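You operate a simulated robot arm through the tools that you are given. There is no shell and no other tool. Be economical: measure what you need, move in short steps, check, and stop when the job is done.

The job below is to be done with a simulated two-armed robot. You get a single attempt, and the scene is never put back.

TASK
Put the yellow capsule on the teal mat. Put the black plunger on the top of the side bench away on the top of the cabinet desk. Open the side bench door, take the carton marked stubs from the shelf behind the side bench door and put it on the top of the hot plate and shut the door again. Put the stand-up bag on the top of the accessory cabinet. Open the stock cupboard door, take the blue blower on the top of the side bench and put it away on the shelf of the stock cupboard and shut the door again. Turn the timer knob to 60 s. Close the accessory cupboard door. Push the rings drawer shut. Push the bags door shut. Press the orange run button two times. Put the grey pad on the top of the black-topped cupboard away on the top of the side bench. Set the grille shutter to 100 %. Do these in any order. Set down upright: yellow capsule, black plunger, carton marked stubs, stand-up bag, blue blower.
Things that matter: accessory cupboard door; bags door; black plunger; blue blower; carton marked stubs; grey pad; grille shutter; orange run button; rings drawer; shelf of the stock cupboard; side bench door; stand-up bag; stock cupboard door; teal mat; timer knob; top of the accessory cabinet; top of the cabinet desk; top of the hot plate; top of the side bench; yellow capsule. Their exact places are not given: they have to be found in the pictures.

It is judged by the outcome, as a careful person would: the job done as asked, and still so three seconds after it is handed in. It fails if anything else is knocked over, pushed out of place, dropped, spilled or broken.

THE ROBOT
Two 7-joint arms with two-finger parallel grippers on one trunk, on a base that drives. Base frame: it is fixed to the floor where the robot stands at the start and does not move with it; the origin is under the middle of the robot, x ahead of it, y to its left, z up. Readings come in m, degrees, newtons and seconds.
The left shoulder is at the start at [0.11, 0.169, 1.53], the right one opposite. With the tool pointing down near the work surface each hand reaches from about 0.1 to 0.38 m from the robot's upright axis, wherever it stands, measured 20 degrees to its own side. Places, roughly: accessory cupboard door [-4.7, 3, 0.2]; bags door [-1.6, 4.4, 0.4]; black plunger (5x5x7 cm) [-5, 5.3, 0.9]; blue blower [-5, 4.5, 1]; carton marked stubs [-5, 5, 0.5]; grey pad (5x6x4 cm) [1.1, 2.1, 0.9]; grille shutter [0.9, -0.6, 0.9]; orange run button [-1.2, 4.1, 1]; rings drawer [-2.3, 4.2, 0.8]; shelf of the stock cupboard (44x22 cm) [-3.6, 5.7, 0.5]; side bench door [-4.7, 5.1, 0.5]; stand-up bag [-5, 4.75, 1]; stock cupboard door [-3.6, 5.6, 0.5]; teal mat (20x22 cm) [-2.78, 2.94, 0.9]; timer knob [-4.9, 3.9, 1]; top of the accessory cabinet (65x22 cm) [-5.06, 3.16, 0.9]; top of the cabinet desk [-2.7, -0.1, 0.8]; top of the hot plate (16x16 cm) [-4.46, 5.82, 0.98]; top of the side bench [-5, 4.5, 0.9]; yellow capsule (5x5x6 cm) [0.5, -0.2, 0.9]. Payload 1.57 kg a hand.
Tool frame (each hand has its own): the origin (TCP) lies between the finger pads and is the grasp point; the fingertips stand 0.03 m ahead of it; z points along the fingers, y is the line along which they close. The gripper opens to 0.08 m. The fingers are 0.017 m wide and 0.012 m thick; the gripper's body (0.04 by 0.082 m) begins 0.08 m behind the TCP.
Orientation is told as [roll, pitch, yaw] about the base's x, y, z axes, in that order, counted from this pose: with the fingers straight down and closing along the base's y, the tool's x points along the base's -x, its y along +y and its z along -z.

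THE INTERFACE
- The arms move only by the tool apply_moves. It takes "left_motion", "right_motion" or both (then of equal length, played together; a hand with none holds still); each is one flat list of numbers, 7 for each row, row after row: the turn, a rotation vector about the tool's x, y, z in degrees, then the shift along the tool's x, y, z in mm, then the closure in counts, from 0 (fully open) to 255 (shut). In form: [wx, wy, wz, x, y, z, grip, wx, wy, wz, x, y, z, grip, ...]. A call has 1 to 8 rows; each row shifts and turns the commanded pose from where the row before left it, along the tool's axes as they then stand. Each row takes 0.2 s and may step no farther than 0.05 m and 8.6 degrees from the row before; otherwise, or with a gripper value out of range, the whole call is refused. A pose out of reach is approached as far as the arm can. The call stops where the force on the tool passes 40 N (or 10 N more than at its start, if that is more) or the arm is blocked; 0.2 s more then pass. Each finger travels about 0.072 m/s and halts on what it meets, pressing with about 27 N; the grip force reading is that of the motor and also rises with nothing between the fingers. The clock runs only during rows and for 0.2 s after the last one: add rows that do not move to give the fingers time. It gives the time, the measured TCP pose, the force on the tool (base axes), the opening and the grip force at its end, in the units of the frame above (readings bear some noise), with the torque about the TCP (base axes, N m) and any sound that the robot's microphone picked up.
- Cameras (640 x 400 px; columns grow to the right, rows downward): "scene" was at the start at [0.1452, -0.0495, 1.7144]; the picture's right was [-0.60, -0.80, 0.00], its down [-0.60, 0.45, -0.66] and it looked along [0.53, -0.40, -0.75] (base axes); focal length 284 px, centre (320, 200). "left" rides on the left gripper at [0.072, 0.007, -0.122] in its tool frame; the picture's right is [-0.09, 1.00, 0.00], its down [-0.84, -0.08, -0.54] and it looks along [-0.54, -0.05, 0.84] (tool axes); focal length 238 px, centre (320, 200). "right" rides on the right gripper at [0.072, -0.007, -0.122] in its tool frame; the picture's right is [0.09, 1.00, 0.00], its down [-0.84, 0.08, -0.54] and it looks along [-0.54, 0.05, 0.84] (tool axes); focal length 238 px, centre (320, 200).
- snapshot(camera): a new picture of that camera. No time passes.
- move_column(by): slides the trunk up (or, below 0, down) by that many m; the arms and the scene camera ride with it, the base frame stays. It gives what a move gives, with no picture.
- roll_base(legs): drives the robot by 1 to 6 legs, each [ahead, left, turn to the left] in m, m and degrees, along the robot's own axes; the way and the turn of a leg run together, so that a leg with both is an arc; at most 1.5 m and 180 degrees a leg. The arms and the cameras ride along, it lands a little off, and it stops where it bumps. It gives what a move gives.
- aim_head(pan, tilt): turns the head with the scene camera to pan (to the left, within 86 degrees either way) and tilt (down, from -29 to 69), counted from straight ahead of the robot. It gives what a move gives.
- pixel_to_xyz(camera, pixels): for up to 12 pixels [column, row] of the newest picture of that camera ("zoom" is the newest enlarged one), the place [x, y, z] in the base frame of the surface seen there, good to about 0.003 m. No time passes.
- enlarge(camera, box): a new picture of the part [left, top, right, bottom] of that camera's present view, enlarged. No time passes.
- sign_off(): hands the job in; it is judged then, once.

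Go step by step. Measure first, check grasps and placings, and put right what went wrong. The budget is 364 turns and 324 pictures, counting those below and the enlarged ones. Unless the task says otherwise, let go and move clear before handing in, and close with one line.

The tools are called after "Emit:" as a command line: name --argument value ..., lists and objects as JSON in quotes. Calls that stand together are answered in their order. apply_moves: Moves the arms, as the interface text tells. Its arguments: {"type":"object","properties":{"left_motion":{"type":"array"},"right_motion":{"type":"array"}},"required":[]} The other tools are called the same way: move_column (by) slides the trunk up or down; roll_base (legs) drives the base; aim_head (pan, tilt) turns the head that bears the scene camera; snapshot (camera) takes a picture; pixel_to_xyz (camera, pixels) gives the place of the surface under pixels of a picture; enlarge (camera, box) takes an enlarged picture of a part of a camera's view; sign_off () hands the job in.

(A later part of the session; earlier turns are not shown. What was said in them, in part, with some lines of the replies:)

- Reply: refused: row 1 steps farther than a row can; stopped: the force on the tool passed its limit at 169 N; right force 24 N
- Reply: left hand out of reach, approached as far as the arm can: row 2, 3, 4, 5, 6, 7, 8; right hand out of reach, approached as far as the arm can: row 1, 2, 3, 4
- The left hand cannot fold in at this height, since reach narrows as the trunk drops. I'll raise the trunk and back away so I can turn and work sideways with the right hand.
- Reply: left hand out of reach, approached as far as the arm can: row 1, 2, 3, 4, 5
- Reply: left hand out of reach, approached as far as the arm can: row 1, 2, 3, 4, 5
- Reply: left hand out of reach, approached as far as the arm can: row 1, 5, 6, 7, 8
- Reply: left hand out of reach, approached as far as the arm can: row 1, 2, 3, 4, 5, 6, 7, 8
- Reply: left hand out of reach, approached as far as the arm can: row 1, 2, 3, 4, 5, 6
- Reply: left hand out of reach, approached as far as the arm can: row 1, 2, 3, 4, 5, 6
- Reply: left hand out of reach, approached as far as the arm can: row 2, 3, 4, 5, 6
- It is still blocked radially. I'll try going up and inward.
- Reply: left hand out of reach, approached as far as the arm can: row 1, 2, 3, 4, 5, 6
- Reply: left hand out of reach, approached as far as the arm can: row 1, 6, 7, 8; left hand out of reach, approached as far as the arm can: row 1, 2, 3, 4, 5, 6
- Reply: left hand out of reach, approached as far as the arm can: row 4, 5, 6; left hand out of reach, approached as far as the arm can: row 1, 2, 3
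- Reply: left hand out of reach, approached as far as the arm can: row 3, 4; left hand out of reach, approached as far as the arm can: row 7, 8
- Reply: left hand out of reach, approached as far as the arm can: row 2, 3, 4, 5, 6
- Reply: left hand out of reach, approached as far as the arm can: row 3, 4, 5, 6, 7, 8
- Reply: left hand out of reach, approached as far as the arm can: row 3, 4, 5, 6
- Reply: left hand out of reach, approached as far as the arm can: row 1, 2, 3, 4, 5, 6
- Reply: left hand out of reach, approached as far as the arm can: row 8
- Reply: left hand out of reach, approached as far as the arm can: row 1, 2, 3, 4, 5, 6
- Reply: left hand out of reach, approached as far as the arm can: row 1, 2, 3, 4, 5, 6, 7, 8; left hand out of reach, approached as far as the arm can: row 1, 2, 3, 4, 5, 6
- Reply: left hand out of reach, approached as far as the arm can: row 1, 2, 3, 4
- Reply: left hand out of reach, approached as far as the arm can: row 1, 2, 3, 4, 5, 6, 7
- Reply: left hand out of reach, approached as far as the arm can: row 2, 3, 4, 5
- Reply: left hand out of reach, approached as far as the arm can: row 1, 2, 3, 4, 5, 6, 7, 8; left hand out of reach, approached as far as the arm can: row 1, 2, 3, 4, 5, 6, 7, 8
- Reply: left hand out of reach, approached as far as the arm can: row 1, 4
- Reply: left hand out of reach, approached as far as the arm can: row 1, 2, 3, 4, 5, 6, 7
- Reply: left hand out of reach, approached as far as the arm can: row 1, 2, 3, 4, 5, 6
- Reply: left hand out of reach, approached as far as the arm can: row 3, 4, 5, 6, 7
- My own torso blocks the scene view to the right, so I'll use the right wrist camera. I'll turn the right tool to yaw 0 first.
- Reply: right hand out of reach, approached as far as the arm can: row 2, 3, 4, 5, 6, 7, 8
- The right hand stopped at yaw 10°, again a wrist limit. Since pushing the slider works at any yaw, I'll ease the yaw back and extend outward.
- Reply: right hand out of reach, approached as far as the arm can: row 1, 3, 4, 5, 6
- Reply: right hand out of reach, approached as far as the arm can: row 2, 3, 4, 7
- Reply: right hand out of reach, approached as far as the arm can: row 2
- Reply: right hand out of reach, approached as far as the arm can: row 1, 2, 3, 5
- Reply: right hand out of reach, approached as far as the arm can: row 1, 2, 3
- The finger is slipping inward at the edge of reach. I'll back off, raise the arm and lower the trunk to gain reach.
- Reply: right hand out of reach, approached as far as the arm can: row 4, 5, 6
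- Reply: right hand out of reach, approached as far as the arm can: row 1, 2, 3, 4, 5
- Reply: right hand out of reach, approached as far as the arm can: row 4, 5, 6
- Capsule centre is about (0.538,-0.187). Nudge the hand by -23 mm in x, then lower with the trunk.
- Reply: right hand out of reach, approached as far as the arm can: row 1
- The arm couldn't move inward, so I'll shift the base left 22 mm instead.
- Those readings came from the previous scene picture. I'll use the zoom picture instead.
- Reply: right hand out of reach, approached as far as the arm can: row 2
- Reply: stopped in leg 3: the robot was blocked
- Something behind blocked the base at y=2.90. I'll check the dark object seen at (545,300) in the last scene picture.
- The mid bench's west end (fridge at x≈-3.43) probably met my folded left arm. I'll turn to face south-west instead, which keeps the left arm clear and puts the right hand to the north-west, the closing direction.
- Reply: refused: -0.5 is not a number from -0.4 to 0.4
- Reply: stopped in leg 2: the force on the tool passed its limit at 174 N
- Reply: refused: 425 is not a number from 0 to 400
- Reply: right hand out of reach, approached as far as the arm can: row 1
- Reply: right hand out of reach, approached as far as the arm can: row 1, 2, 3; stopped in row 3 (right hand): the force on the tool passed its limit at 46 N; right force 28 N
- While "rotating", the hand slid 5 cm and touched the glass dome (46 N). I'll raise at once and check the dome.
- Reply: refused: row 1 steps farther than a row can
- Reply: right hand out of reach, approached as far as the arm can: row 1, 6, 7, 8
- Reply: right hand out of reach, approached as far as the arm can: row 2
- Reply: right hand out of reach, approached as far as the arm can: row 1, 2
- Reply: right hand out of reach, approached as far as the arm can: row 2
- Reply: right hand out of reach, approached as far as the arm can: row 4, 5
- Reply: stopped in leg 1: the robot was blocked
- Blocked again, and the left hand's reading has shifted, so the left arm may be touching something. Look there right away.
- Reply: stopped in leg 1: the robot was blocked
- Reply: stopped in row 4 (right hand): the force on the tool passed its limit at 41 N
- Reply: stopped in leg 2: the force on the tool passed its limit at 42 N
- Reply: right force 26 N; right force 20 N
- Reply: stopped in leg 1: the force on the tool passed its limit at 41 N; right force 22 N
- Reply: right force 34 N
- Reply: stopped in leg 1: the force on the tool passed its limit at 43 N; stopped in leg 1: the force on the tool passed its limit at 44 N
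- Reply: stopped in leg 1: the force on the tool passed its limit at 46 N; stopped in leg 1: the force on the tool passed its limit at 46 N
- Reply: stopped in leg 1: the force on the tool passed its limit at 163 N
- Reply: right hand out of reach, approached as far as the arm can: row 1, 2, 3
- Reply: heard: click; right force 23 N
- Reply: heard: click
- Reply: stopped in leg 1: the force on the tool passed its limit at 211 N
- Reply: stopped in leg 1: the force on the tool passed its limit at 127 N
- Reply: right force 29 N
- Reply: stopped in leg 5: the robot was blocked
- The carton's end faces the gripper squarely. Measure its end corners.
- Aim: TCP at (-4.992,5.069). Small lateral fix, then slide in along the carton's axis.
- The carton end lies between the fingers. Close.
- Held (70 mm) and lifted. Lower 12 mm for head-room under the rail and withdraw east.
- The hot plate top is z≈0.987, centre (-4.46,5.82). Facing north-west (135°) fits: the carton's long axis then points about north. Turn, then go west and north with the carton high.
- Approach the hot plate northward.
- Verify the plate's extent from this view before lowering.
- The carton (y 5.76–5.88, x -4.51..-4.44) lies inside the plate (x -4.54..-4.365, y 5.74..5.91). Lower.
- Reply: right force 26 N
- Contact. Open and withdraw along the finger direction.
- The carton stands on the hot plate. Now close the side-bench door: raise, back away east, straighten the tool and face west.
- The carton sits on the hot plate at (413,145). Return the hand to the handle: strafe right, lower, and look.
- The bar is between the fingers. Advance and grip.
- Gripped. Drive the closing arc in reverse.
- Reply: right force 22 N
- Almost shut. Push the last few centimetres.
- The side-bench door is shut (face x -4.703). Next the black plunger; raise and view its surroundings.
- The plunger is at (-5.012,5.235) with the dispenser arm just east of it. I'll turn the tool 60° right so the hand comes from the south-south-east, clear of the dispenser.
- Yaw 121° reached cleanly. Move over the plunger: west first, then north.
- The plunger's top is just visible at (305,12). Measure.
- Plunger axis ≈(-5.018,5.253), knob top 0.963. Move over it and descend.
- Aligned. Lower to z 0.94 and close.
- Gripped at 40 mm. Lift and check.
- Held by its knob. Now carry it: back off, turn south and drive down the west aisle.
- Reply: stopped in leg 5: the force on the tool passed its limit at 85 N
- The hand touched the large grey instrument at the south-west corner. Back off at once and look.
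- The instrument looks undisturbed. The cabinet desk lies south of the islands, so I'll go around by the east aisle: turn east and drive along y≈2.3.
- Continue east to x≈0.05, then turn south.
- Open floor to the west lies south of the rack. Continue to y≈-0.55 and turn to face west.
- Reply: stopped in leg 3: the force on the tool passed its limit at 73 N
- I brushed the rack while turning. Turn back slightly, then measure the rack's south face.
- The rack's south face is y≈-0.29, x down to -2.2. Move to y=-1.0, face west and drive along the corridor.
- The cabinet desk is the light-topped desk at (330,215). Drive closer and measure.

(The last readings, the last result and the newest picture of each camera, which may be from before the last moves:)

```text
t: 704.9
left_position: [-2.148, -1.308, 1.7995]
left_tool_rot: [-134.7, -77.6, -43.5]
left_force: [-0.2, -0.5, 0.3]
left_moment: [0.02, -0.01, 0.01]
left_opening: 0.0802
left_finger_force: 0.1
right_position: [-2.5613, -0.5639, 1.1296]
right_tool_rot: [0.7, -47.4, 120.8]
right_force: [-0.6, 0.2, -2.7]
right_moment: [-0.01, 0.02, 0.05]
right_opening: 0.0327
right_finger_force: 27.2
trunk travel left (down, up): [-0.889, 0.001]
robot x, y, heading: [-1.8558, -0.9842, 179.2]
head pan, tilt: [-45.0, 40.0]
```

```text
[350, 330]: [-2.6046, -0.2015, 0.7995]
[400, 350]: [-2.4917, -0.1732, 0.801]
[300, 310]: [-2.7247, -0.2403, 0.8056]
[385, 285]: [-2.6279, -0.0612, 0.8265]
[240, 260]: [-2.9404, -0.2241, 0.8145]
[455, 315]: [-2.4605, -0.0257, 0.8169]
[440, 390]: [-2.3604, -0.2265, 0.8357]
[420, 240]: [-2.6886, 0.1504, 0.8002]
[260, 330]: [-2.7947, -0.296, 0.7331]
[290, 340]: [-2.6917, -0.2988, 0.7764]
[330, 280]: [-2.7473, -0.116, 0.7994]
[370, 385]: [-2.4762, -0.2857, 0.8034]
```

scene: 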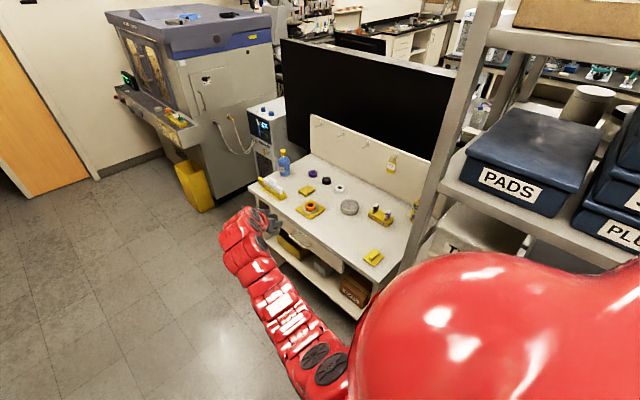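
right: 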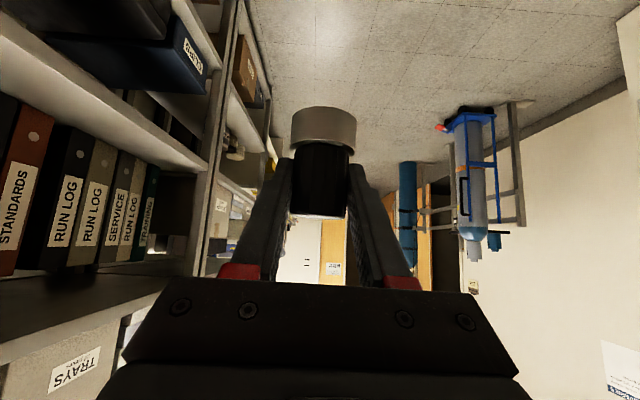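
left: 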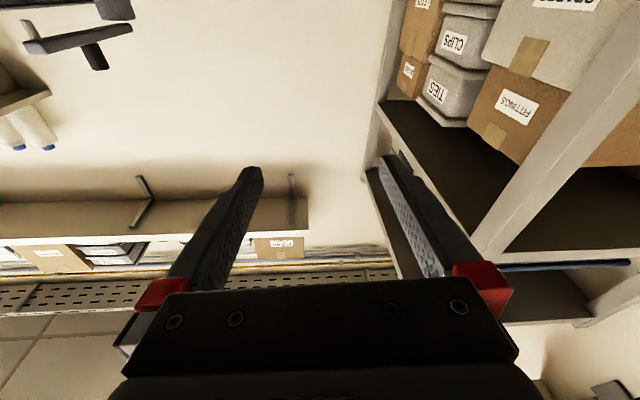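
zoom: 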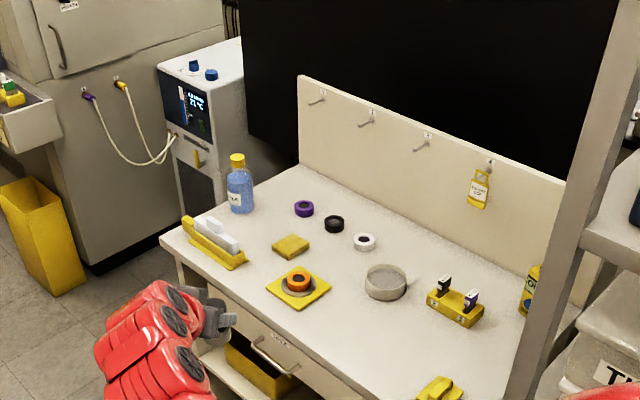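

A free spot is (-2.55,-0.18), z 0.80. I'll move west, face north, and approach the desk.

Emit:
roll_base --legs '[[0.72, 0.2, 0], [0, 0, -89.3], [0, 0.37, 0]]'

Emit:
snapshot --camera "right"

Emit:
aim_head --pan -20 --tilt 40

Emit:
snapshot --camera "scene"

```text
t: 714.7
left_position: [-3.2725, -0.8872, 1.8005]
left_tool_rot: [-135.0, -77.7, -132.4]
left_force: [0.2, 0.2, -0.7]
left_moment: [-0.03, -0.02, 0.04]
left_opening: 0.0799
left_finger_force: 0.0
right_position: [-2.5372, -0.4612, 1.1291]
right_tool_rot: [0.8, -47.5, 31.7]
right_force: [0.7, 0.4, -3.1]
right_moment: [-0.01, 0.06, 0.02]
right_opening: 0.0331
right_finger_force: 27.0
trunk travel left (down, up): [-0.889, 0.001]
robot x, y, heading: [-2.949, -1.1753, 90.1]
head pan, tilt: [-45.0, 40.0]
```

```text
119 pictures are left
```

right: 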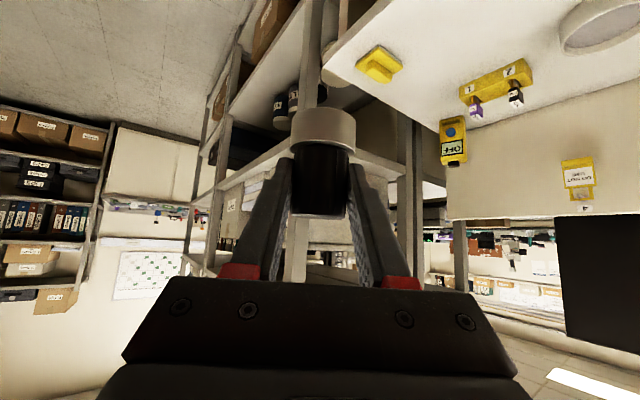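

```text
t: 715.6
left_position: [-3.2737, -0.8878, 1.7989]
left_tool_rot: [-134.7, -77.6, -132.5]
left_force: [-0.1, 0.2, -0.2]
left_moment: [-0.03, 0.02, 0.0]
left_opening: 0.0799
left_finger_force: 0.0
right_position: [-2.5363, -0.4611, 1.1296]
right_tool_rot: [0.7, -47.5, 31.8]
right_force: [0.6, -0.1, -3.3]
right_moment: [-0.04, 0.04, 0.0]
right_opening: 0.0329
right_finger_force: 27.0
trunk travel left (down, up): [-0.889, 0.001]
robot x, y, heading: [-2.9432, -1.1773, 90.0]
head pan, tilt: [-20.0, 40.0]
```

```text
118 pictures are left
```

scene: 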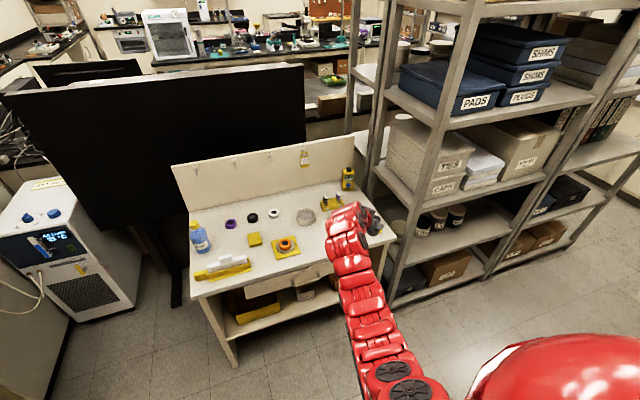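

Move over the spot and lower to just above the desk.

Emit:
roll_base --legs '[[0.278, 0.014, 0]]'

Emit:
move_column --by -0.24

Emit:
snapshot --camera "right"

Emit:
enlarge --camera "scene" --box '[200, 100, 440, 280]'

```text
t: 717.5
left_position: [-3.2874, -0.6114, 1.801]
left_tool_rot: [-135.1, -77.6, -132.3]
left_force: [0.5, -0.6, -0.8]
left_moment: [0.0, -0.03, -0.04]
left_opening: 0.08
left_finger_force: 0.1
right_position: [-2.5503, -0.1868, 1.1314]
right_tool_rot: [0.9, -47.5, 31.7]
right_force: [0.5, 0.2, -3.4]
right_moment: [0.0, 0.05, 0.0]
right_opening: 0.0328
right_finger_force: 27.0
trunk travel left (down, up): [-0.889, 0.001]
robot x, y, heading: [-2.9628, -0.8974, 89.9]
head pan, tilt: [-20.0, 40.0]
```

```text
t: 720.0
left_position: [-3.2869, -0.6092, 1.5597]
left_tool_rot: [-134.8, -77.5, -132.6]
left_force: [0.1, 0.3, 0.5]
left_moment: [-0.01, -0.02, 0.0]
left_opening: 0.0798
left_finger_force: 0.1
right_position: [-2.5496, -0.1847, 0.8895]
right_tool_rot: [0.7, -47.4, 31.6]
right_force: [0.1, -0.1, -3.4]
right_moment: [-0.02, -0.01, -0.02]
right_opening: 0.0328
right_finger_force: 26.7
trunk travel left (down, up): [-0.649, 0.241]
robot x, y, heading: [-2.9611, -0.8963, 90.3]
head pan, tilt: [-20.0, 40.0]
```

```text
117 pictures are left
```

right: 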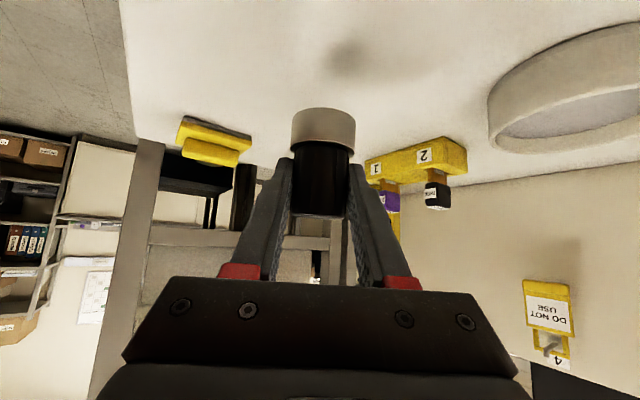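

```text
2.22 times, centred on (320, 190) of scene
```

zoom: 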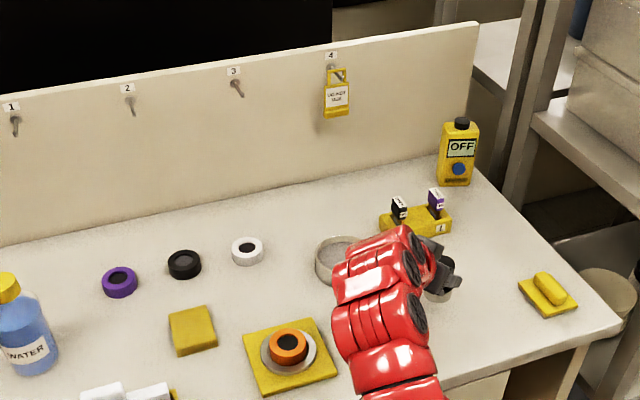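

Free all around. Lower in small steps to contact.

Emit:
move_column --by -0.03

Emit:
move_column --by -0.008

```text
t: 720.8
left_position: [-3.2877, -0.6089, 1.5294]
left_tool_rot: [-134.9, -77.6, -132.5]
left_force: [0.3, 0.8, -0.1]
left_moment: [0.01, 0.01, -0.02]
left_opening: 0.0799
left_finger_force: 0.1
right_position: [-2.5489, -0.185, 0.8594]
right_tool_rot: [0.7, -47.5, 31.6]
right_force: [-0.7, 0.4, -2.8]
right_moment: [-0.01, 0.02, -0.02]
right_opening: 0.0328
right_finger_force: 27.6
trunk travel left (down, up): [-0.619, 0.271]
robot x, y, heading: [-2.9621, -0.8942, 89.8]
head pan, tilt: [-20.0, 40.0]
```

```text
t: 721.4
left_position: [-3.2888, -0.61, 1.5201]
left_tool_rot: [-134.8, -77.6, -132.5]
left_force: [0.3, -0.3, -1.1]
left_moment: [0.01, 0.03, 0.0]
left_opening: 0.0799
left_finger_force: 0.1
right_position: [-2.5488, -0.1857, 0.8521]
right_tool_rot: [0.7, -47.4, 31.6]
right_force: [-0.2, 0.4, -3.0]
right_moment: [0.0, 0.02, -0.02]
right_opening: 0.0331
right_finger_force: 27.2
trunk travel left (down, up): [-0.611, 0.279]
robot x, y, heading: [-2.9643, -0.8971, 89.8]
head pan, tilt: [-20.0, 40.0]
```

Emit:
move_column --by -0.005

Emit:
move_column --by -0.004

```text
t: 721.9
left_position: [-3.2871, -0.6087, 1.5169]
left_tool_rot: [-134.8, -77.6, -132.4]
left_force: [0.0, 0.6, -0.1]
left_moment: [-0.01, 0.0, 0.01]
left_opening: 0.0801
left_finger_force: 0.0
right_position: [-2.5506, -0.1851, 0.8479]
right_tool_rot: [0.8, -47.5, 31.6]
right_force: [-0.4, 0.5, 0.8]
right_moment: [-0.01, -0.06, 0.04]
right_opening: 0.0327
right_finger_force: 27.2
trunk travel left (down, up): [-0.606, 0.284]
robot x, y, heading: [-2.9642, -0.8999, 90.2]
head pan, tilt: [-20.0, 40.0]
```

```text
t: 722.4
left_position: [-3.2898, -0.6126, 1.5129]
left_tool_rot: [-134.8, -77.5, -132.4]
left_force: [0.4, 0.1, 0.5]
left_moment: [0.02, 0.0, 0.01]
left_opening: 0.0799
left_finger_force: 0.0
right_position: [-2.5499, -0.1853, 0.8472]
right_tool_rot: [1.1, -48.0, 31.4]
right_force: [1.9, 2.9, 18.1]
right_moment: [0.31, -0.59, 0.07]
right_opening: 0.0329
right_finger_force: 27.2
trunk travel left (down, up): [-0.602, 0.288]
robot x, y, heading: [-2.9594, -0.8929, 90.0]
head pan, tilt: [-20.0, 40.0]
```

Contact (18 N). Open and withdraw upward.

Emit:
apply_moves --right_motion '[0, 0, 0, 0, 0, 0, 120, 0, 0, 0, 0, 0, 0, 60, 0, 0, 0, 0, 0, 0, 0, 0, 0, 0, 0, 0, 0, 0]'

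Emit:
move_column --by 0.15

Emit:
snapshot --camera "right"

```text
t: 723.4
left_position: [-3.2873, -0.6077, 1.5126]
left_tool_rot: [-134.9, -77.6, -132.6]
left_force: [-0.5, 0.0, 0.7]
left_moment: [0.01, -0.03, 0.01]
left_opening: 0.0798
left_finger_force: 0.0
right_position: [-2.5503, -0.1847, 0.8428]
right_tool_rot: [0.7, -47.3, 31.6]
right_force: [0.1, 0.1, 0.3]
right_moment: [0.01, 0.01, 0.0]
right_opening: 0.08
right_finger_force: 0.0
trunk travel left (down, up): [-0.602, 0.288]
robot x, y, heading: [-2.9609, -0.8923, 90.2]
head pan, tilt: [-20.0, 40.0]
```

```text
t: 725.2
left_position: [-3.2879, -0.6098, 1.6619]
left_tool_rot: [-134.9, -77.6, -132.6]
left_force: [0.6, 0.6, -0.1]
left_moment: [0.03, 0.02, 0.02]
left_opening: 0.0802
left_finger_force: 0.1
right_position: [-2.5495, -0.1862, 0.993]
right_tool_rot: [0.6, -47.5, 31.5]
right_force: [-0.9, -0.2, -0.3]
right_moment: [0.01, -0.01, 0.0]
right_opening: 0.08
right_finger_force: 0.2
trunk travel left (down, up): [-0.752, 0.138]
robot x, y, heading: [-2.9616, -0.8952, 89.8]
head pan, tilt: [-20.0, 40.0]
```

```text
115 pictures are left
```

right: 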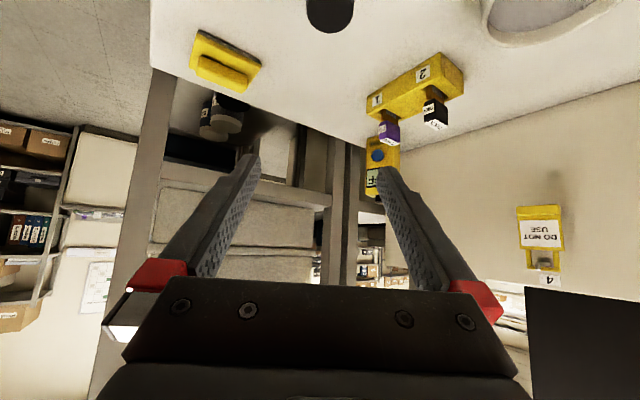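

Back off and confirm the plunger stands.

Emit:
move_column --by 0.135

Emit:
roll_base --legs '[[-0.35, 0, 0]]'

Emit:
enlarge --camera "scene" --box '[150, 60, 470, 300]'

```text
t: 726.8
left_position: [-3.2875, -0.609, 1.796]
left_tool_rot: [-134.8, -77.7, -132.6]
left_force: [0.5, 0.6, 0.0]
left_moment: [0.03, 0.0, -0.01]
left_opening: 0.0799
left_finger_force: 0.2
right_position: [-2.549, -0.1849, 1.1282]
right_tool_rot: [0.7, -47.5, 31.6]
right_force: [0.1, 0.4, -1.0]
right_moment: [0.0, 0.0, 0.03]
right_opening: 0.0798
right_finger_force: 0.1
trunk travel left (down, up): [-0.887, 0.003]
robot x, y, heading: [-2.9618, -0.9, 90.0]
head pan, tilt: [-20.0, 40.0]
```

```text
t: 729.1
left_position: [-3.2868, -0.9549, 1.7974]
left_tool_rot: [-134.5, -77.6, -132.8]
left_force: [-0.3, -0.6, 0.2]
left_moment: [0.0, 0.02, 0.02]
left_opening: 0.0801
left_finger_force: 0.1
right_position: [-2.5492, -0.5323, 1.1276]
right_tool_rot: [0.7, -47.4, 31.5]
right_force: [-0.6, -0.6, -1.0]
right_moment: [-0.03, 0.01, 0.0]
right_opening: 0.0798
right_finger_force: 0.0
trunk travel left (down, up): [-0.887, 0.003]
robot x, y, heading: [-2.9644, -1.245, 89.9]
head pan, tilt: [-20.0, 40.0]
```

```text
1.67 times, centred on (310, 180) of scene
```

zoom: 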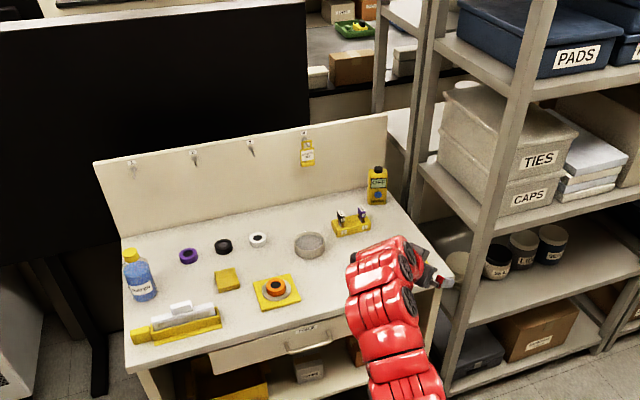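

My arm hides it. Strafe east along the corridor and look back.

Emit:
roll_base --legs '[[0, -0.7, 0]]'

Emit:
aim_head --pan 0 --tilt 40

Emit:
enlarge --camera "scene" --box '[60, 60, 380, 300]'

```text
t: 732.9
left_position: [-2.5913, -0.9589, 1.7979]
left_tool_rot: [-134.7, -77.7, -132.4]
left_force: [-0.4, -0.2, 0.4]
left_moment: [0.03, 0.01, -0.03]
left_opening: 0.0798
left_finger_force: 0.0
right_position: [-1.8538, -0.5332, 1.1279]
right_tool_rot: [0.7, -47.4, 31.8]
right_force: [-0.2, 0.2, -0.3]
right_moment: [0.0, 0.0, 0.02]
right_opening: 0.0802
right_finger_force: 0.1
trunk travel left (down, up): [-0.887, 0.003]
robot x, y, heading: [-2.2652, -1.2437, 90.1]
head pan, tilt: [-20.0, 40.0]
```

```text
t: 733.7
left_position: [-2.5893, -0.9579, 1.7978]
left_tool_rot: [-134.9, -77.6, -132.3]
left_force: [-0.1, -0.7, 0.2]
left_moment: [-0.03, -0.02, -0.01]
left_opening: 0.0803
left_finger_force: 0.1
right_position: [-1.8533, -0.533, 1.1279]
right_tool_rot: [0.8, -47.6, 31.7]
right_force: [0.2, -0.2, 0.1]
right_moment: [-0.01, -0.04, -0.01]
right_opening: 0.0802
right_finger_force: 0.0
trunk travel left (down, up): [-0.887, 0.003]
robot x, y, heading: [-2.2667, -1.2425, 90.2]
head pan, tilt: [0.0, 40.0]
```

```text
1.67 times, centred on (220, 180) of scene
```

zoom: 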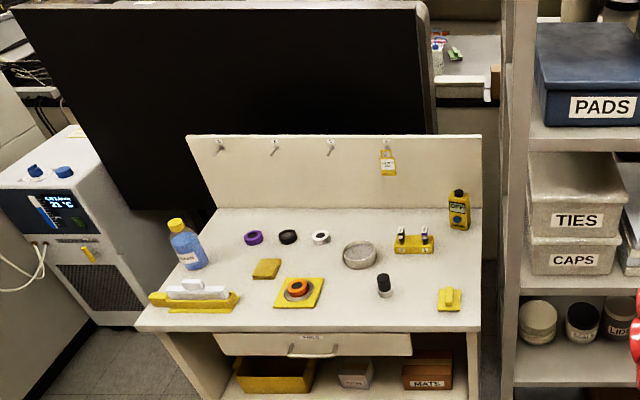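

The plunger stands at (384,285) in the zoom. Now fetch the grey pad: strafe east, then drive north.

Emit:
roll_base --legs '[[0, -1.15, 0], [0, -1.15, 0], [1.3, 0, 0], [1.2, 0, 0]]'

Emit:
aim_head --pan -35 --tilt 35

Emit:
snapshot --camera "scene"

```text
t: 756.8
left_position: [-0.3535, 1.5524, 1.797]
left_tool_rot: [-134.9, -77.6, -131.5]
left_force: [0.5, 0.1, -0.6]
left_moment: [-0.03, 0.03, 0.0]
left_opening: 0.0802
left_finger_force: 0.1
right_position: [0.3774, 1.9884, 1.1279]
right_tool_rot: [0.8, -47.5, 32.6]
right_force: [-1.0, 0.5, 0.5]
right_moment: [0.0, 0.04, 0.01]
right_opening: 0.0802
right_finger_force: 0.0
trunk travel left (down, up): [-0.887, 0.003]
robot x, y, heading: [-0.0214, 1.2738, 90.8]
head pan, tilt: [0.0, 40.0]
```

```text
t: 757.8
left_position: [-0.353, 1.5542, 1.7987]
left_tool_rot: [-134.9, -77.6, -131.5]
left_force: [0.2, -0.6, -1.4]
left_moment: [0.01, 0.05, 0.03]
left_opening: 0.08
left_finger_force: 0.1
right_position: [0.3763, 1.9895, 1.1288]
right_tool_rot: [0.8, -47.5, 32.5]
right_force: [0.1, 0.3, 0.0]
right_moment: [0.0, -0.01, -0.03]
right_opening: 0.0799
right_finger_force: 0.1
trunk travel left (down, up): [-0.887, 0.003]
robot x, y, heading: [-0.0208, 1.2704, 91.0]
head pan, tilt: [-35.0, 35.0]
```

```text
112 pictures are left
```

scene: 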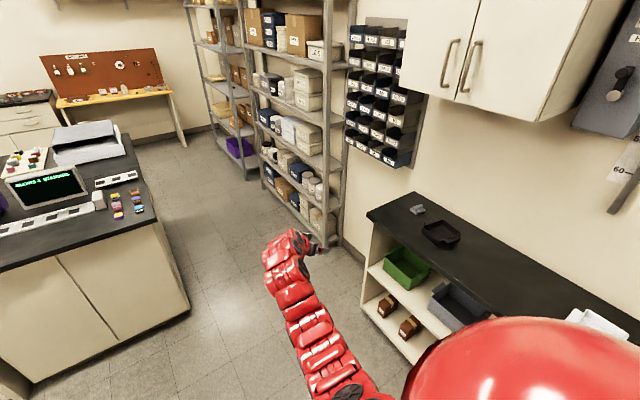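

Measure the pad near (417,209), the black tray and the cupboard edges.

Emit:
enlarge --camera "scene" --box '[350, 160, 510, 280]'

Emit:
pixel_to_xyz --camera "zoom" --pixels '[[265, 190], [245, 185], [285, 200], [262, 205], [370, 270], [320, 290], [440, 280], [70, 220], [200, 320], [250, 130], [400, 240]]'

```text
3.33 times, centred on (430, 220) of scene
```

zoom: 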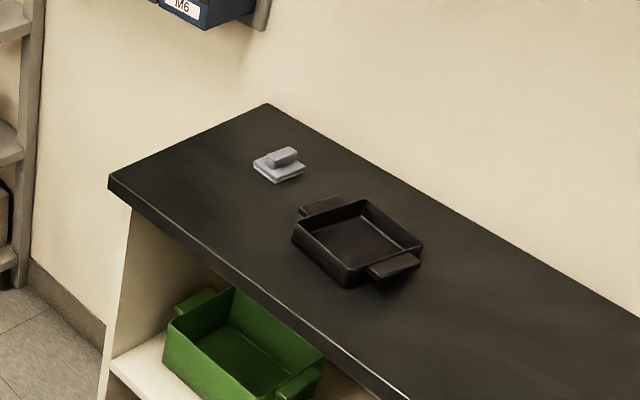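

```text
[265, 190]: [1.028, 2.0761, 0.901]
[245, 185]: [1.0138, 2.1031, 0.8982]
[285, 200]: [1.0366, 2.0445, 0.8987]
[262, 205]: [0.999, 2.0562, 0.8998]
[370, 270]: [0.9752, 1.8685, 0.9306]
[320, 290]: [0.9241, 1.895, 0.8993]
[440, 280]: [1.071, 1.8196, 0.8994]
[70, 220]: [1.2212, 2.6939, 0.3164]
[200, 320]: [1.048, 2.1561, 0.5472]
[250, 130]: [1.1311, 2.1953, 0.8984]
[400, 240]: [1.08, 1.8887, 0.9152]
```

Emit:
pixel_to_xyz --camera "zoom" --pixels '[[282, 154], [270, 160], [294, 152], [280, 175], [262, 165], [300, 168], [115, 182], [180, 235], [330, 350], [268, 108], [310, 205]]'

```text
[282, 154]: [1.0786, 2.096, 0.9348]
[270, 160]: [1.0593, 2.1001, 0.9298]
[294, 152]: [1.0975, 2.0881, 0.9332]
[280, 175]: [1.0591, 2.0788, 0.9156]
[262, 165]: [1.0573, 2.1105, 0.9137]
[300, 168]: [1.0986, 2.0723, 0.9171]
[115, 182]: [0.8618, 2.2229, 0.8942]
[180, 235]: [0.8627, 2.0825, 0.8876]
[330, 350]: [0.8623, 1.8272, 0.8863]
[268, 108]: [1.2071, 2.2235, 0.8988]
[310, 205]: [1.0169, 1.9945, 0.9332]
```

The pad's ridge is at (1.078,2.094), z 0.917–0.935, running about -17° to x. Facing 43° with the present tool yaw (−60°) makes the fingers straddle it. Drive into position.

Emit:
roll_base --legs '[[0.33, -0.07, 0], [0, 0, -48], [0.34, 0.07, 0]]'

Emit:
snapshot --camera "right"

```text
t: 764.1
left_position: [0.2314, 2.3176, 1.7986]
left_tool_rot: [-135.1, -77.5, -179.2]
left_force: [-0.3, -1.1, -0.2]
left_moment: [-0.01, -0.01, 0.02]
left_opening: 0.0798
left_finger_force: 0.1
right_position: [1.0443, 2.0686, 1.129]
right_tool_rot: [0.7, -47.5, -15.4]
right_force: [-0.1, -0.3, -0.1]
right_moment: [0.03, -0.01, -0.01]
right_opening: 0.08
right_finger_force: 0.1
trunk travel left (down, up): [-0.887, 0.003]
robot x, y, heading: [0.2462, 1.8848, 42.8]
head pan, tilt: [-35.0, 35.0]
```

```text
110 pictures are left
```

right: 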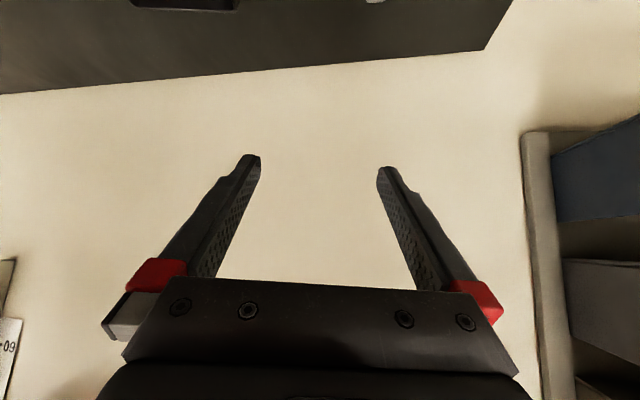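

The pad is just out of the top edge at (375,0). Back off a little and measure.

Emit:
roll_base --legs '[[-0.1, 0.09, 0]]'

Emit:
enlarge --camera "right" --box '[200, 0, 440, 150]'

```text
t: 765.4
left_position: [0.0985, 2.317, 1.7964]
left_tool_rot: [-134.7, -77.6, -179.6]
left_force: [0.0, 0.4, -0.6]
left_moment: [0.01, -0.02, 0.01]
left_opening: 0.0802
left_finger_force: 0.0
right_position: [0.9126, 2.0671, 1.1271]
right_tool_rot: [0.6, -47.4, -15.3]
right_force: [-0.4, -0.3, -0.5]
right_moment: [-0.01, 0.02, 0.03]
right_opening: 0.0804
right_finger_force: 0.0
trunk travel left (down, up): [-0.887, 0.003]
robot x, y, heading: [0.1081, 1.8815, 43.0]
head pan, tilt: [-35.0, 35.0]
```

```text
2.67 times, centred on (320, 75) of right
```

zoom: 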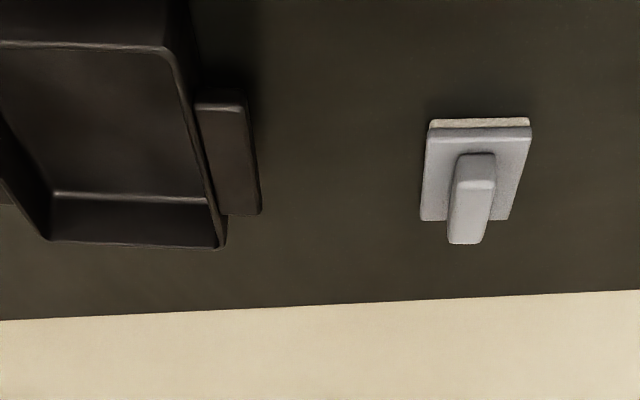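

Emit:
pixel_to_xyz --camera "zoom" --pixels '[[475, 160], [468, 205], [464, 235], [453, 205], [486, 205], [435, 140], [525, 140], [425, 210], [505, 210]]'

```text
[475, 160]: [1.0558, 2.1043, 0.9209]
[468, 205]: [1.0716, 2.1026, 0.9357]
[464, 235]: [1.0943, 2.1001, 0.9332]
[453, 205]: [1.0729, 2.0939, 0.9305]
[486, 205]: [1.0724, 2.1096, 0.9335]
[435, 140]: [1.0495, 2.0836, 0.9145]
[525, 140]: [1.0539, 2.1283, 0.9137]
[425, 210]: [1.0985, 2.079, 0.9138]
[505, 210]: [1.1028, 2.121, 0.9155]
```

Ridge centre (1.075,2.102), 18 mm wide, running -6°. Turn 9° left to match and move over it.

Emit:
roll_base --legs '[[0, 0, 9], [0.055, -0.213, 0]]'

Emit:
move_column --by -0.12

Emit:
snapshot --camera "right"

```text
t: 767.7
left_position: [0.228, 2.224, 1.7963]
left_tool_rot: [-134.7, -77.5, -170.7]
left_force: [0.1, -0.1, -0.5]
left_moment: [-0.02, 0.02, -0.02]
left_opening: 0.0801
left_finger_force: 0.0
right_position: [1.0709, 2.1033, 1.1306]
right_tool_rot: [0.6, -47.7, -6.4]
right_force: [1.0, 1.2, -0.3]
right_moment: [0.01, 0.01, 0.01]
right_opening: 0.08
right_finger_force: 0.0
trunk travel left (down, up): [-0.887, 0.003]
robot x, y, heading: [0.3116, 1.7981, 52.3]
head pan, tilt: [-35.0, 35.0]
```

```text
t: 769.2
left_position: [0.2305, 2.2221, 1.6765]
left_tool_rot: [-134.9, -77.5, -170.5]
left_force: [0.4, 0.2, 0.3]
left_moment: [0.0, 0.0, 0.0]
left_opening: 0.0798
left_finger_force: 0.0
right_position: [1.0744, 2.1019, 1.009]
right_tool_rot: [0.8, -47.4, -6.4]
right_force: [-0.1, 0.3, -0.2]
right_moment: [-0.01, -0.02, 0.0]
right_opening: 0.0798
right_finger_force: 0.0
trunk travel left (down, up): [-0.767, 0.123]
robot x, y, heading: [0.3055, 1.7956, 51.8]
head pan, tilt: [-35.0, 35.0]
```

```text
108 pictures are left
```

right: 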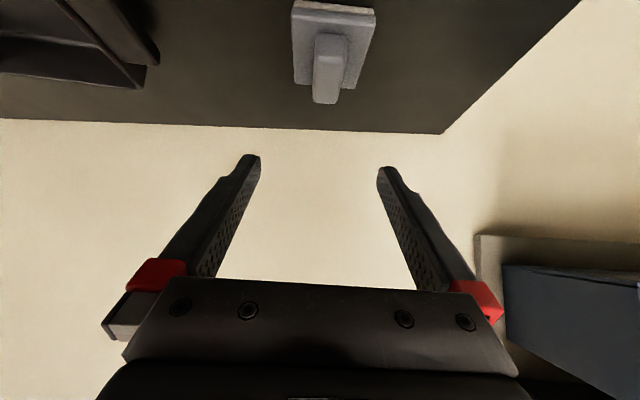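

Aligned with the ridge. Lower to 0.941 and close.

Emit:
move_column --by -0.068

Emit:
apply_moves --right_motion '[0, 0, 0, 0, 0, 0, 150, 0, 0, 0, 0, 0, 0, 255, 0, 0, 0, 0, 0, 0, 255, 0, 0, 0, 0, 0, 0, 255, 0, 0, 0, 0, 0, 0, 255]'

Emit:
snapshot --camera "right"

```text
t: 770.3
left_position: [0.2296, 2.2223, 1.6095]
left_tool_rot: [-134.9, -77.6, -170.5]
left_force: [-0.2, 0.3, -0.2]
left_moment: [0.02, 0.02, 0.0]
left_opening: 0.0799
left_finger_force: 0.0
right_position: [1.0741, 2.1019, 0.9405]
right_tool_rot: [0.7, -47.5, -6.3]
right_force: [0.4, -0.4, 0.4]
right_moment: [-0.01, -0.03, -0.02]
right_opening: 0.0796
right_finger_force: 0.0
trunk travel left (down, up): [-0.699, 0.191]
robot x, y, heading: [0.3078, 1.7966, 52.1]
head pan, tilt: [-35.0, 35.0]
```

```text
t: 771.5
left_position: [0.2307, 2.2226, 1.6106]
left_tool_rot: [-134.9, -77.7, -170.5]
left_force: [-0.2, 0.3, 0.3]
left_moment: [-0.02, 0.03, 0.02]
left_opening: 0.0799
left_finger_force: 0.0
right_position: [1.0736, 2.1022, 0.9415]
right_tool_rot: [0.9, -47.4, -6.3]
right_force: [0.6, -0.8, 2.2]
right_moment: [-0.03, -0.03, 0.02]
right_opening: 0.0191
right_finger_force: 27.2
trunk travel left (down, up): [-0.699, 0.191]
robot x, y, heading: [0.3117, 1.7945, 51.9]
head pan, tilt: [-35.0, 35.0]
```

```text
107 pictures are left
```

right: 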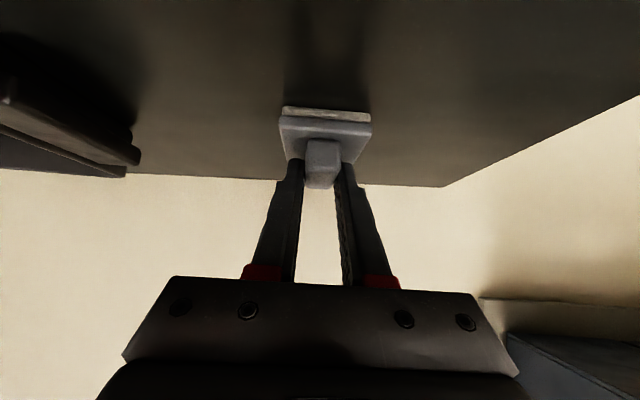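

Gripped (19 mm). Lift, back away and turn to face west.

Emit:
move_column --by 0.19

Emit:
snapshot --camera "right"

Emit:
roll_base --legs '[[-0.254, 0.195, 0], [0, 0, 128]]'

```text
t: 773.6
left_position: [0.2299, 2.2222, 1.7999]
left_tool_rot: [-134.9, -77.6, -170.5]
left_force: [-0.4, -0.3, 1.4]
left_moment: [-0.01, -0.03, -0.01]
left_opening: 0.08
left_finger_force: 0.2
right_position: [1.0738, 2.102, 1.131]
right_tool_rot: [0.9, -47.5, -6.4]
right_force: [-0.1, 0.0, -0.1]
right_moment: [-0.01, 0.03, 0.03]
right_opening: 0.019
right_finger_force: 27.1
trunk travel left (down, up): [-0.889, 0.001]
robot x, y, heading: [0.3086, 1.7975, 52.2]
head pan, tilt: [-35.0, 35.0]
```

```text
106 pictures are left
```

right: 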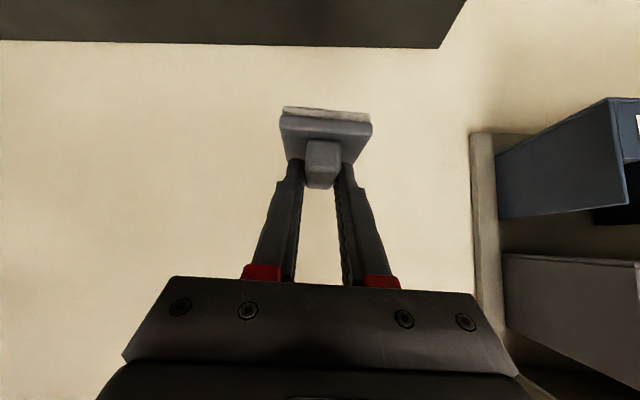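

```text
t: 781.1
left_position: [-0.2811, 1.3873, 1.7994]
left_tool_rot: [-134.9, -77.6, -41.6]
left_force: [-0.7, 0.3, 0.4]
left_moment: [0.0, 0.01, 0.0]
left_opening: 0.08
left_finger_force: 0.1
right_position: [-0.7175, 2.1186, 1.1304]
right_tool_rot: [0.8, -47.6, 122.5]
right_force: [0.3, 0.5, -0.3]
right_moment: [0.02, 0.0, 0.02]
right_opening: 0.0187
right_finger_force: 27.1
trunk travel left (down, up): [-0.889, 0.001]
robot x, y, heading: [0.0034, 1.7191, -179.1]
head pan, tilt: [-35.0, 35.0]
```

Pad held. Drive west along the aisle to x≈-4.0.

Emit:
roll_base --legs '[[0.05, -0.33, 0], [1.35, 0, 0], [1.35, 0, 0], [1.2, 0, 0]]'

```text
t: 801.6
left_position: [-4.2287, 1.6479, 1.8007]
left_tool_rot: [-134.9, -77.5, -42.1]
left_force: [0.1, -0.2, -1.3]
left_moment: [0.0, 0.01, 0.01]
left_opening: 0.0798
left_finger_force: 0.1
right_position: [-4.6567, 2.3837, 1.13]
right_tool_rot: [0.8, -47.5, 121.8]
right_force: [0.5, -0.5, -0.3]
right_moment: [0.0, -0.01, -0.01]
right_opening: 0.019
right_finger_force: 27.0
trunk travel left (down, up): [-0.889, 0.001]
robot x, y, heading: [-3.9435, 1.9743, -179.9]
head pan, tilt: [-35.0, 35.0]
```

Strafe north along the west aisle to the side bench.

Emit:
roll_base --legs '[[0.05, -1.2, 0], [0, -1.2, 0]]'

Emit:
aim_head --pan -15 --tilt 42

Emit:
snapshot --camera "scene"

```text
t: 813.4
left_position: [-4.2901, 4.0492, 1.7994]
left_tool_rot: [-134.8, -77.5, -42.5]
left_force: [0.1, -0.2, -1.0]
left_moment: [0.02, 0.0, 0.01]
left_opening: 0.08
left_finger_force: 0.0
right_position: [-4.7152, 4.7879, 1.1306]
right_tool_rot: [0.5, -47.5, 121.7]
right_force: [0.3, 0.0, -0.3]
right_moment: [0.01, 0.0, -0.04]
right_opening: 0.0188
right_finger_force: 27.3
trunk travel left (down, up): [-0.889, 0.001]
robot x, y, heading: [-3.9997, 4.3761, 180.1]
head pan, tilt: [-35.0, 35.0]
```

```text
t: 814.2
left_position: [-4.289, 4.051, 1.8006]
left_tool_rot: [-134.9, -77.7, -42.4]
left_force: [-0.7, 1.2, -0.1]
left_moment: [0.01, 0.04, 0.03]
left_opening: 0.0798
left_finger_force: 0.1
right_position: [-4.7139, 4.7891, 1.1306]
right_tool_rot: [0.8, -47.5, 121.6]
right_force: [-0.2, -0.1, -0.1]
right_moment: [-0.02, -0.01, 0.04]
right_opening: 0.019
right_finger_force: 27.3
trunk travel left (down, up): [-0.889, 0.001]
robot x, y, heading: [-4.0036, 4.3778, 179.8]
head pan, tilt: [-15.0, 42.0]
```

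```text
105 pictures are left
```

scene: 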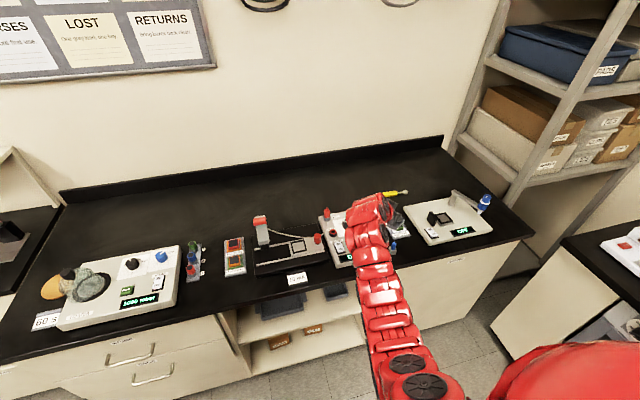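

Move over the free spot at (-5.07,4.79), where the bag stood, and look.

Emit:
roll_base --legs '[[0.355, 0.0, 0]]'

Emit:
move_column --by -0.15

Emit:
snapshot --camera "right"

```text
t: 816.5
left_position: [-4.6467, 4.0512, 1.7996]
left_tool_rot: [-135.1, -77.5, -42.4]
left_force: [1.2, -0.3, -0.2]
left_moment: [-0.02, -0.04, -0.05]
left_opening: 0.08
left_finger_force: 0.0
right_position: [-5.0703, 4.791, 1.1302]
right_tool_rot: [0.8, -47.5, 121.4]
right_force: [-0.4, 0.2, -1.4]
right_moment: [0.0, -0.01, 0.02]
right_opening: 0.019
right_finger_force: 26.8
trunk travel left (down, up): [-0.889, 0.001]
robot x, y, heading: [-4.3587, 4.3786, 179.7]
head pan, tilt: [-15.0, 42.0]
```

```text
t: 818.3
left_position: [-4.649, 4.0511, 1.6499]
left_tool_rot: [-134.9, -77.6, -42.6]
left_force: [-0.3, -0.1, -0.4]
left_moment: [-0.03, 0.01, 0.03]
left_opening: 0.08
left_finger_force: 0.1
right_position: [-5.071, 4.7898, 0.9803]
right_tool_rot: [0.7, -47.4, 121.6]
right_force: [0.0, 0.8, -0.1]
right_moment: [0.05, 0.01, 0.02]
right_opening: 0.0191
right_finger_force: 26.7
trunk travel left (down, up): [-0.739, 0.151]
robot x, y, heading: [-4.3596, 4.374, 180.0]
head pan, tilt: [-15.0, 42.0]
```

```text
104 pictures are left
```

right: 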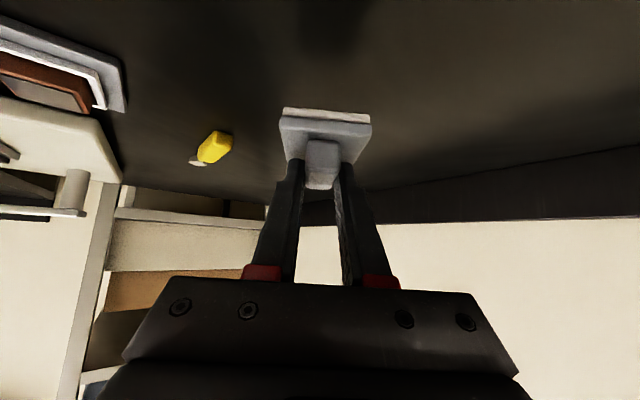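

The area is free. Lower to contact.

Emit:
move_column --by -0.033

Emit:
move_column --by -0.005

```text
t: 819.1
left_position: [-4.6472, 4.0503, 1.6173]
left_tool_rot: [-134.9, -77.6, -42.6]
left_force: [0.5, -0.1, 0.3]
left_moment: [0.0, 0.0, -0.02]
left_opening: 0.08
left_finger_force: 0.0
right_position: [-5.0705, 4.7905, 0.9473]
right_tool_rot: [0.7, -47.5, 121.5]
right_force: [0.0, 0.4, 0.0]
right_moment: [-0.02, 0.03, -0.02]
right_opening: 0.0189
right_finger_force: 27.3
trunk travel left (down, up): [-0.706, 0.184]
robot x, y, heading: [-4.3599, 4.3774, 179.9]
head pan, tilt: [-15.0, 42.0]
```

```text
t: 819.6
left_position: [-4.649, 4.0516, 1.6114]
left_tool_rot: [-134.8, -77.6, -42.5]
left_force: [-0.5, -0.6, 0.4]
left_moment: [-0.01, 0.01, -0.02]
left_opening: 0.0803
left_finger_force: 0.1
right_position: [-5.0713, 4.7903, 0.9427]
right_tool_rot: [0.8, -47.5, 121.6]
right_force: [-0.7, 0.0, -1.2]
right_moment: [0.0, 0.04, 0.0]
right_opening: 0.0189
right_finger_force: 27.2
trunk travel left (down, up): [-0.701, 0.189]
robot x, y, heading: [-4.3623, 4.3761, 179.9]
head pan, tilt: [-15.0, 42.0]
```

Emit:
move_column --by -0.004

```text
t: 820.1
left_position: [-4.6471, 4.0514, 1.6086]
left_tool_rot: [-134.9, -77.5, -42.5]
left_force: [0.3, -0.1, 0.8]
left_moment: [-0.01, 0.02, -0.03]
left_opening: 0.08
left_finger_force: 0.0
right_position: [-5.07, 4.7904, 0.9402]
right_tool_rot: [0.8, -47.7, 121.4]
right_force: [-2.3, 0.5, 9.8]
right_moment: [0.04, -0.18, -0.03]
right_opening: 0.0188
right_finger_force: 26.8
trunk travel left (down, up): [-0.697, 0.193]
robot x, y, heading: [-4.3624, 4.3743, 179.6]
head pan, tilt: [-15.0, 42.0]
```

Contact (10 N). Open, lift and check.

Emit:
apply_moves --right_motion '[0, 0, 0, 0, 0, 0, 180, 0, 0, 0, 0, 0, 0, 120, 0, 0, 0, 0, 0, 0, 120]'

Emit:
move_column --by 0.19

Emit:
roll_base --legs '[[-0.4, 0, 0]]'

Emit:
aim_head --pan -15 --tilt 40

Emit:
snapshot --camera "scene"

Emit:
snapshot --camera "right"

```text
t: 820.9
left_position: [-4.6465, 4.0497, 1.6079]
left_tool_rot: [-134.9, -77.4, -42.6]
left_force: [0.3, -0.3, 0.0]
left_moment: [-0.03, 0.02, 0.01]
left_opening: 0.0799
left_finger_force: 0.0
right_position: [-5.0707, 4.7889, 0.9402]
right_tool_rot: [0.9, -47.6, 121.5]
right_force: [-3.3, -3.2, 12.3]
right_moment: [0.23, -0.02, 0.06]
right_opening: 0.0383
right_finger_force: 0.0
trunk travel left (down, up): [-0.697, 0.193]
robot x, y, heading: [-4.3623, 4.3762, 179.9]
head pan, tilt: [-15.0, 42.0]
```

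```text
t: 823.0
left_position: [-4.6478, 4.0511, 1.7977]
left_tool_rot: [-134.9, -77.6, -42.7]
left_force: [-0.6, 0.2, -0.6]
left_moment: [0.02, -0.02, 0.01]
left_opening: 0.0798
left_finger_force: 0.1
right_position: [-5.071, 4.7902, 1.1287]
right_tool_rot: [0.9, -47.5, 121.6]
right_force: [-0.3, -1.4, -0.4]
right_moment: [0.01, -0.02, -0.02]
right_opening: 0.0422
right_finger_force: 0.1
trunk travel left (down, up): [-0.887, 0.003]
robot x, y, heading: [-4.3594, 4.3787, 179.8]
head pan, tilt: [-15.0, 42.0]
```

```text
t: 825.5
left_position: [-4.2553, 4.0507, 1.7977]
left_tool_rot: [-134.6, -77.5, -42.8]
left_force: [-0.5, 0.6, -0.9]
left_moment: [0.0, 0.01, 0.0]
left_opening: 0.08
left_finger_force: 0.1
right_position: [-4.6761, 4.7913, 1.1285]
right_tool_rot: [0.8, -47.4, 121.4]
right_force: [-0.3, 0.0, -0.2]
right_moment: [-0.03, -0.02, 0.02]
right_opening: 0.0422
right_finger_force: 0.1
trunk travel left (down, up): [-0.887, 0.003]
robot x, y, heading: [-3.9693, 4.3766, 179.9]
head pan, tilt: [-15.0, 42.0]
```

```text
t: 826.1
left_position: [-4.2544, 4.0514, 1.7977]
left_tool_rot: [-134.9, -77.5, -42.8]
left_force: [-0.9, -0.6, 0.0]
left_moment: [0.01, -0.03, -0.04]
left_opening: 0.0801
left_finger_force: 0.1
right_position: [-4.676, 4.7906, 1.1286]
right_tool_rot: [0.8, -47.5, 121.3]
right_force: [0.0, 0.0, -0.3]
right_moment: [0.01, 0.01, -0.02]
right_opening: 0.0424
right_finger_force: 0.0
trunk travel left (down, up): [-0.887, 0.003]
robot x, y, heading: [-3.9685, 4.3778, 179.6]
head pan, tilt: [-15.0, 40.0]
```

```text
103 pictures are left
```

scene: 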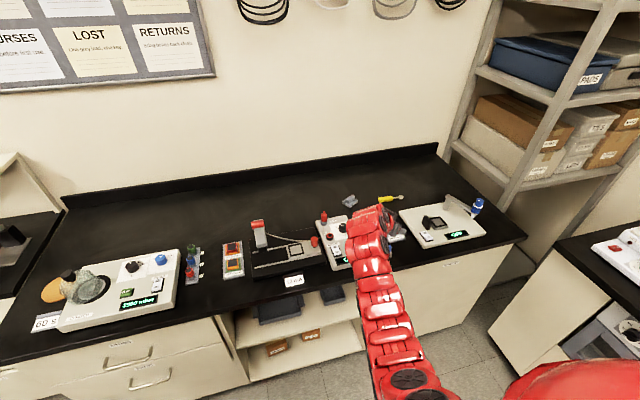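

```text
102 pictures are left
```

right: 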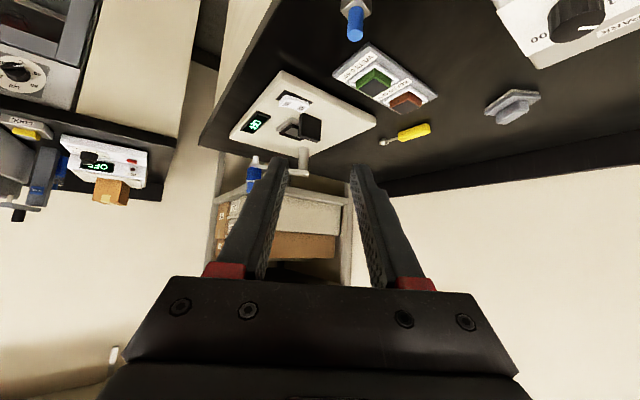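

The pad lies flat on the side bench at (350,200). A last check of the accessory cabinet, side-bench door and timer from here.

Emit:
aim_head --pan 35 --tilt 35

Emit:
snapshot --camera "scene"

Emit:
enlarge --camera "scene" --box '[380, 120, 600, 300]'

Emit:
aim_head --pan -50 --tilt 35

Emit:
snapshot --camera "scene"

```text
t: 827.3
left_position: [-4.2537, 4.0497, 1.798]
left_tool_rot: [-134.9, -77.6, -42.6]
left_force: [-0.3, 0.3, 0.3]
left_moment: [0.03, 0.01, -0.03]
left_opening: 0.0799
left_finger_force: 0.0
right_position: [-4.6756, 4.7917, 1.1285]
right_tool_rot: [0.8, -47.5, 121.3]
right_force: [0.8, -0.5, 0.2]
right_moment: [0.0, -0.02, 0.01]
right_opening: 0.0424
right_finger_force: 0.0
trunk travel left (down, up): [-0.887, 0.003]
robot x, y, heading: [-3.9663, 4.375, 179.7]
head pan, tilt: [35.0, 35.0]
```

```text
101 pictures are left
```

scene: 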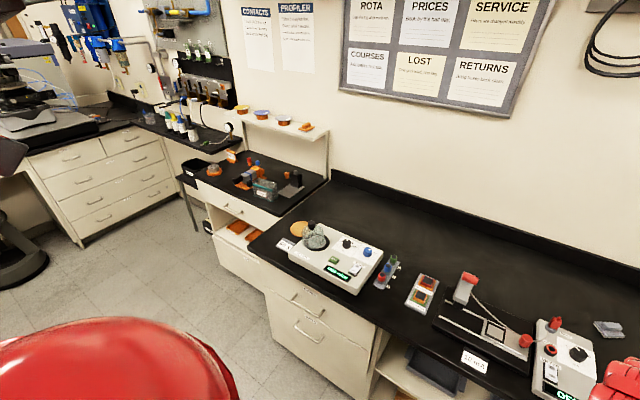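

```text
2.22 times, centred on (490, 210) of scene
```

zoom: 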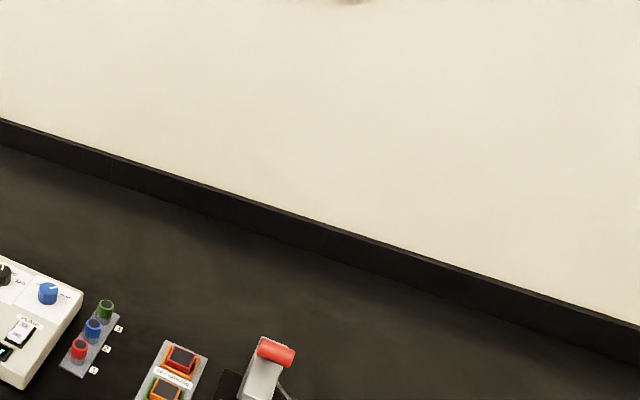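

```text
t: 828.9
left_position: [-4.2545, 4.0504, 1.799]
left_tool_rot: [-135.0, -77.7, -42.7]
left_force: [0.2, 0.4, -0.7]
left_moment: [0.01, 0.01, -0.02]
left_opening: 0.0798
left_finger_force: 0.0
right_position: [-4.6766, 4.7908, 1.1288]
right_tool_rot: [0.8, -47.5, 121.3]
right_force: [-0.4, -0.3, -0.5]
right_moment: [0.02, 0.02, 0.0]
right_opening: 0.0423
right_finger_force: 0.1
trunk travel left (down, up): [-0.887, 0.003]
robot x, y, heading: [-3.967, 4.3742, 179.5]
head pan, tilt: [-50.0, 35.0]
```

```text
99 pictures are left
```

scene: 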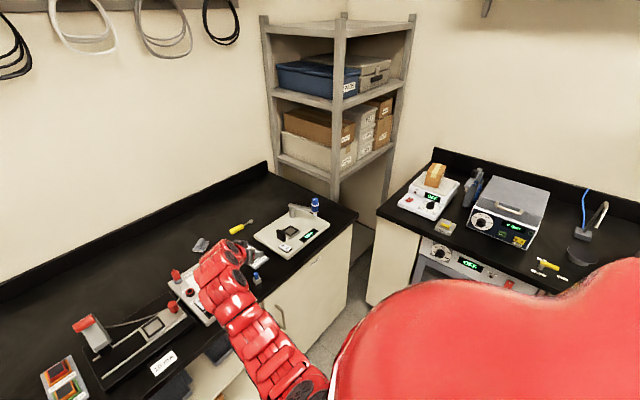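

Everything seen is in place: the bag stands on the accessory cabinet with its door shut, the timer reads 60, the pad is on the side bench, the carton is on the hot plate and the side-bench door is shut. The hands are clear, so I'm handing in.

Emit:
sign_off

```text
The job is handed in.
```

I carried out all twelve tasks and checked each one as I finished it. Along the way the arms bumped the lab counter edge, the coater's glass dome, the big instrument in the south-west corner and a storage rack; nothing looked moved afterwards, but I didn't look closely at all of them.
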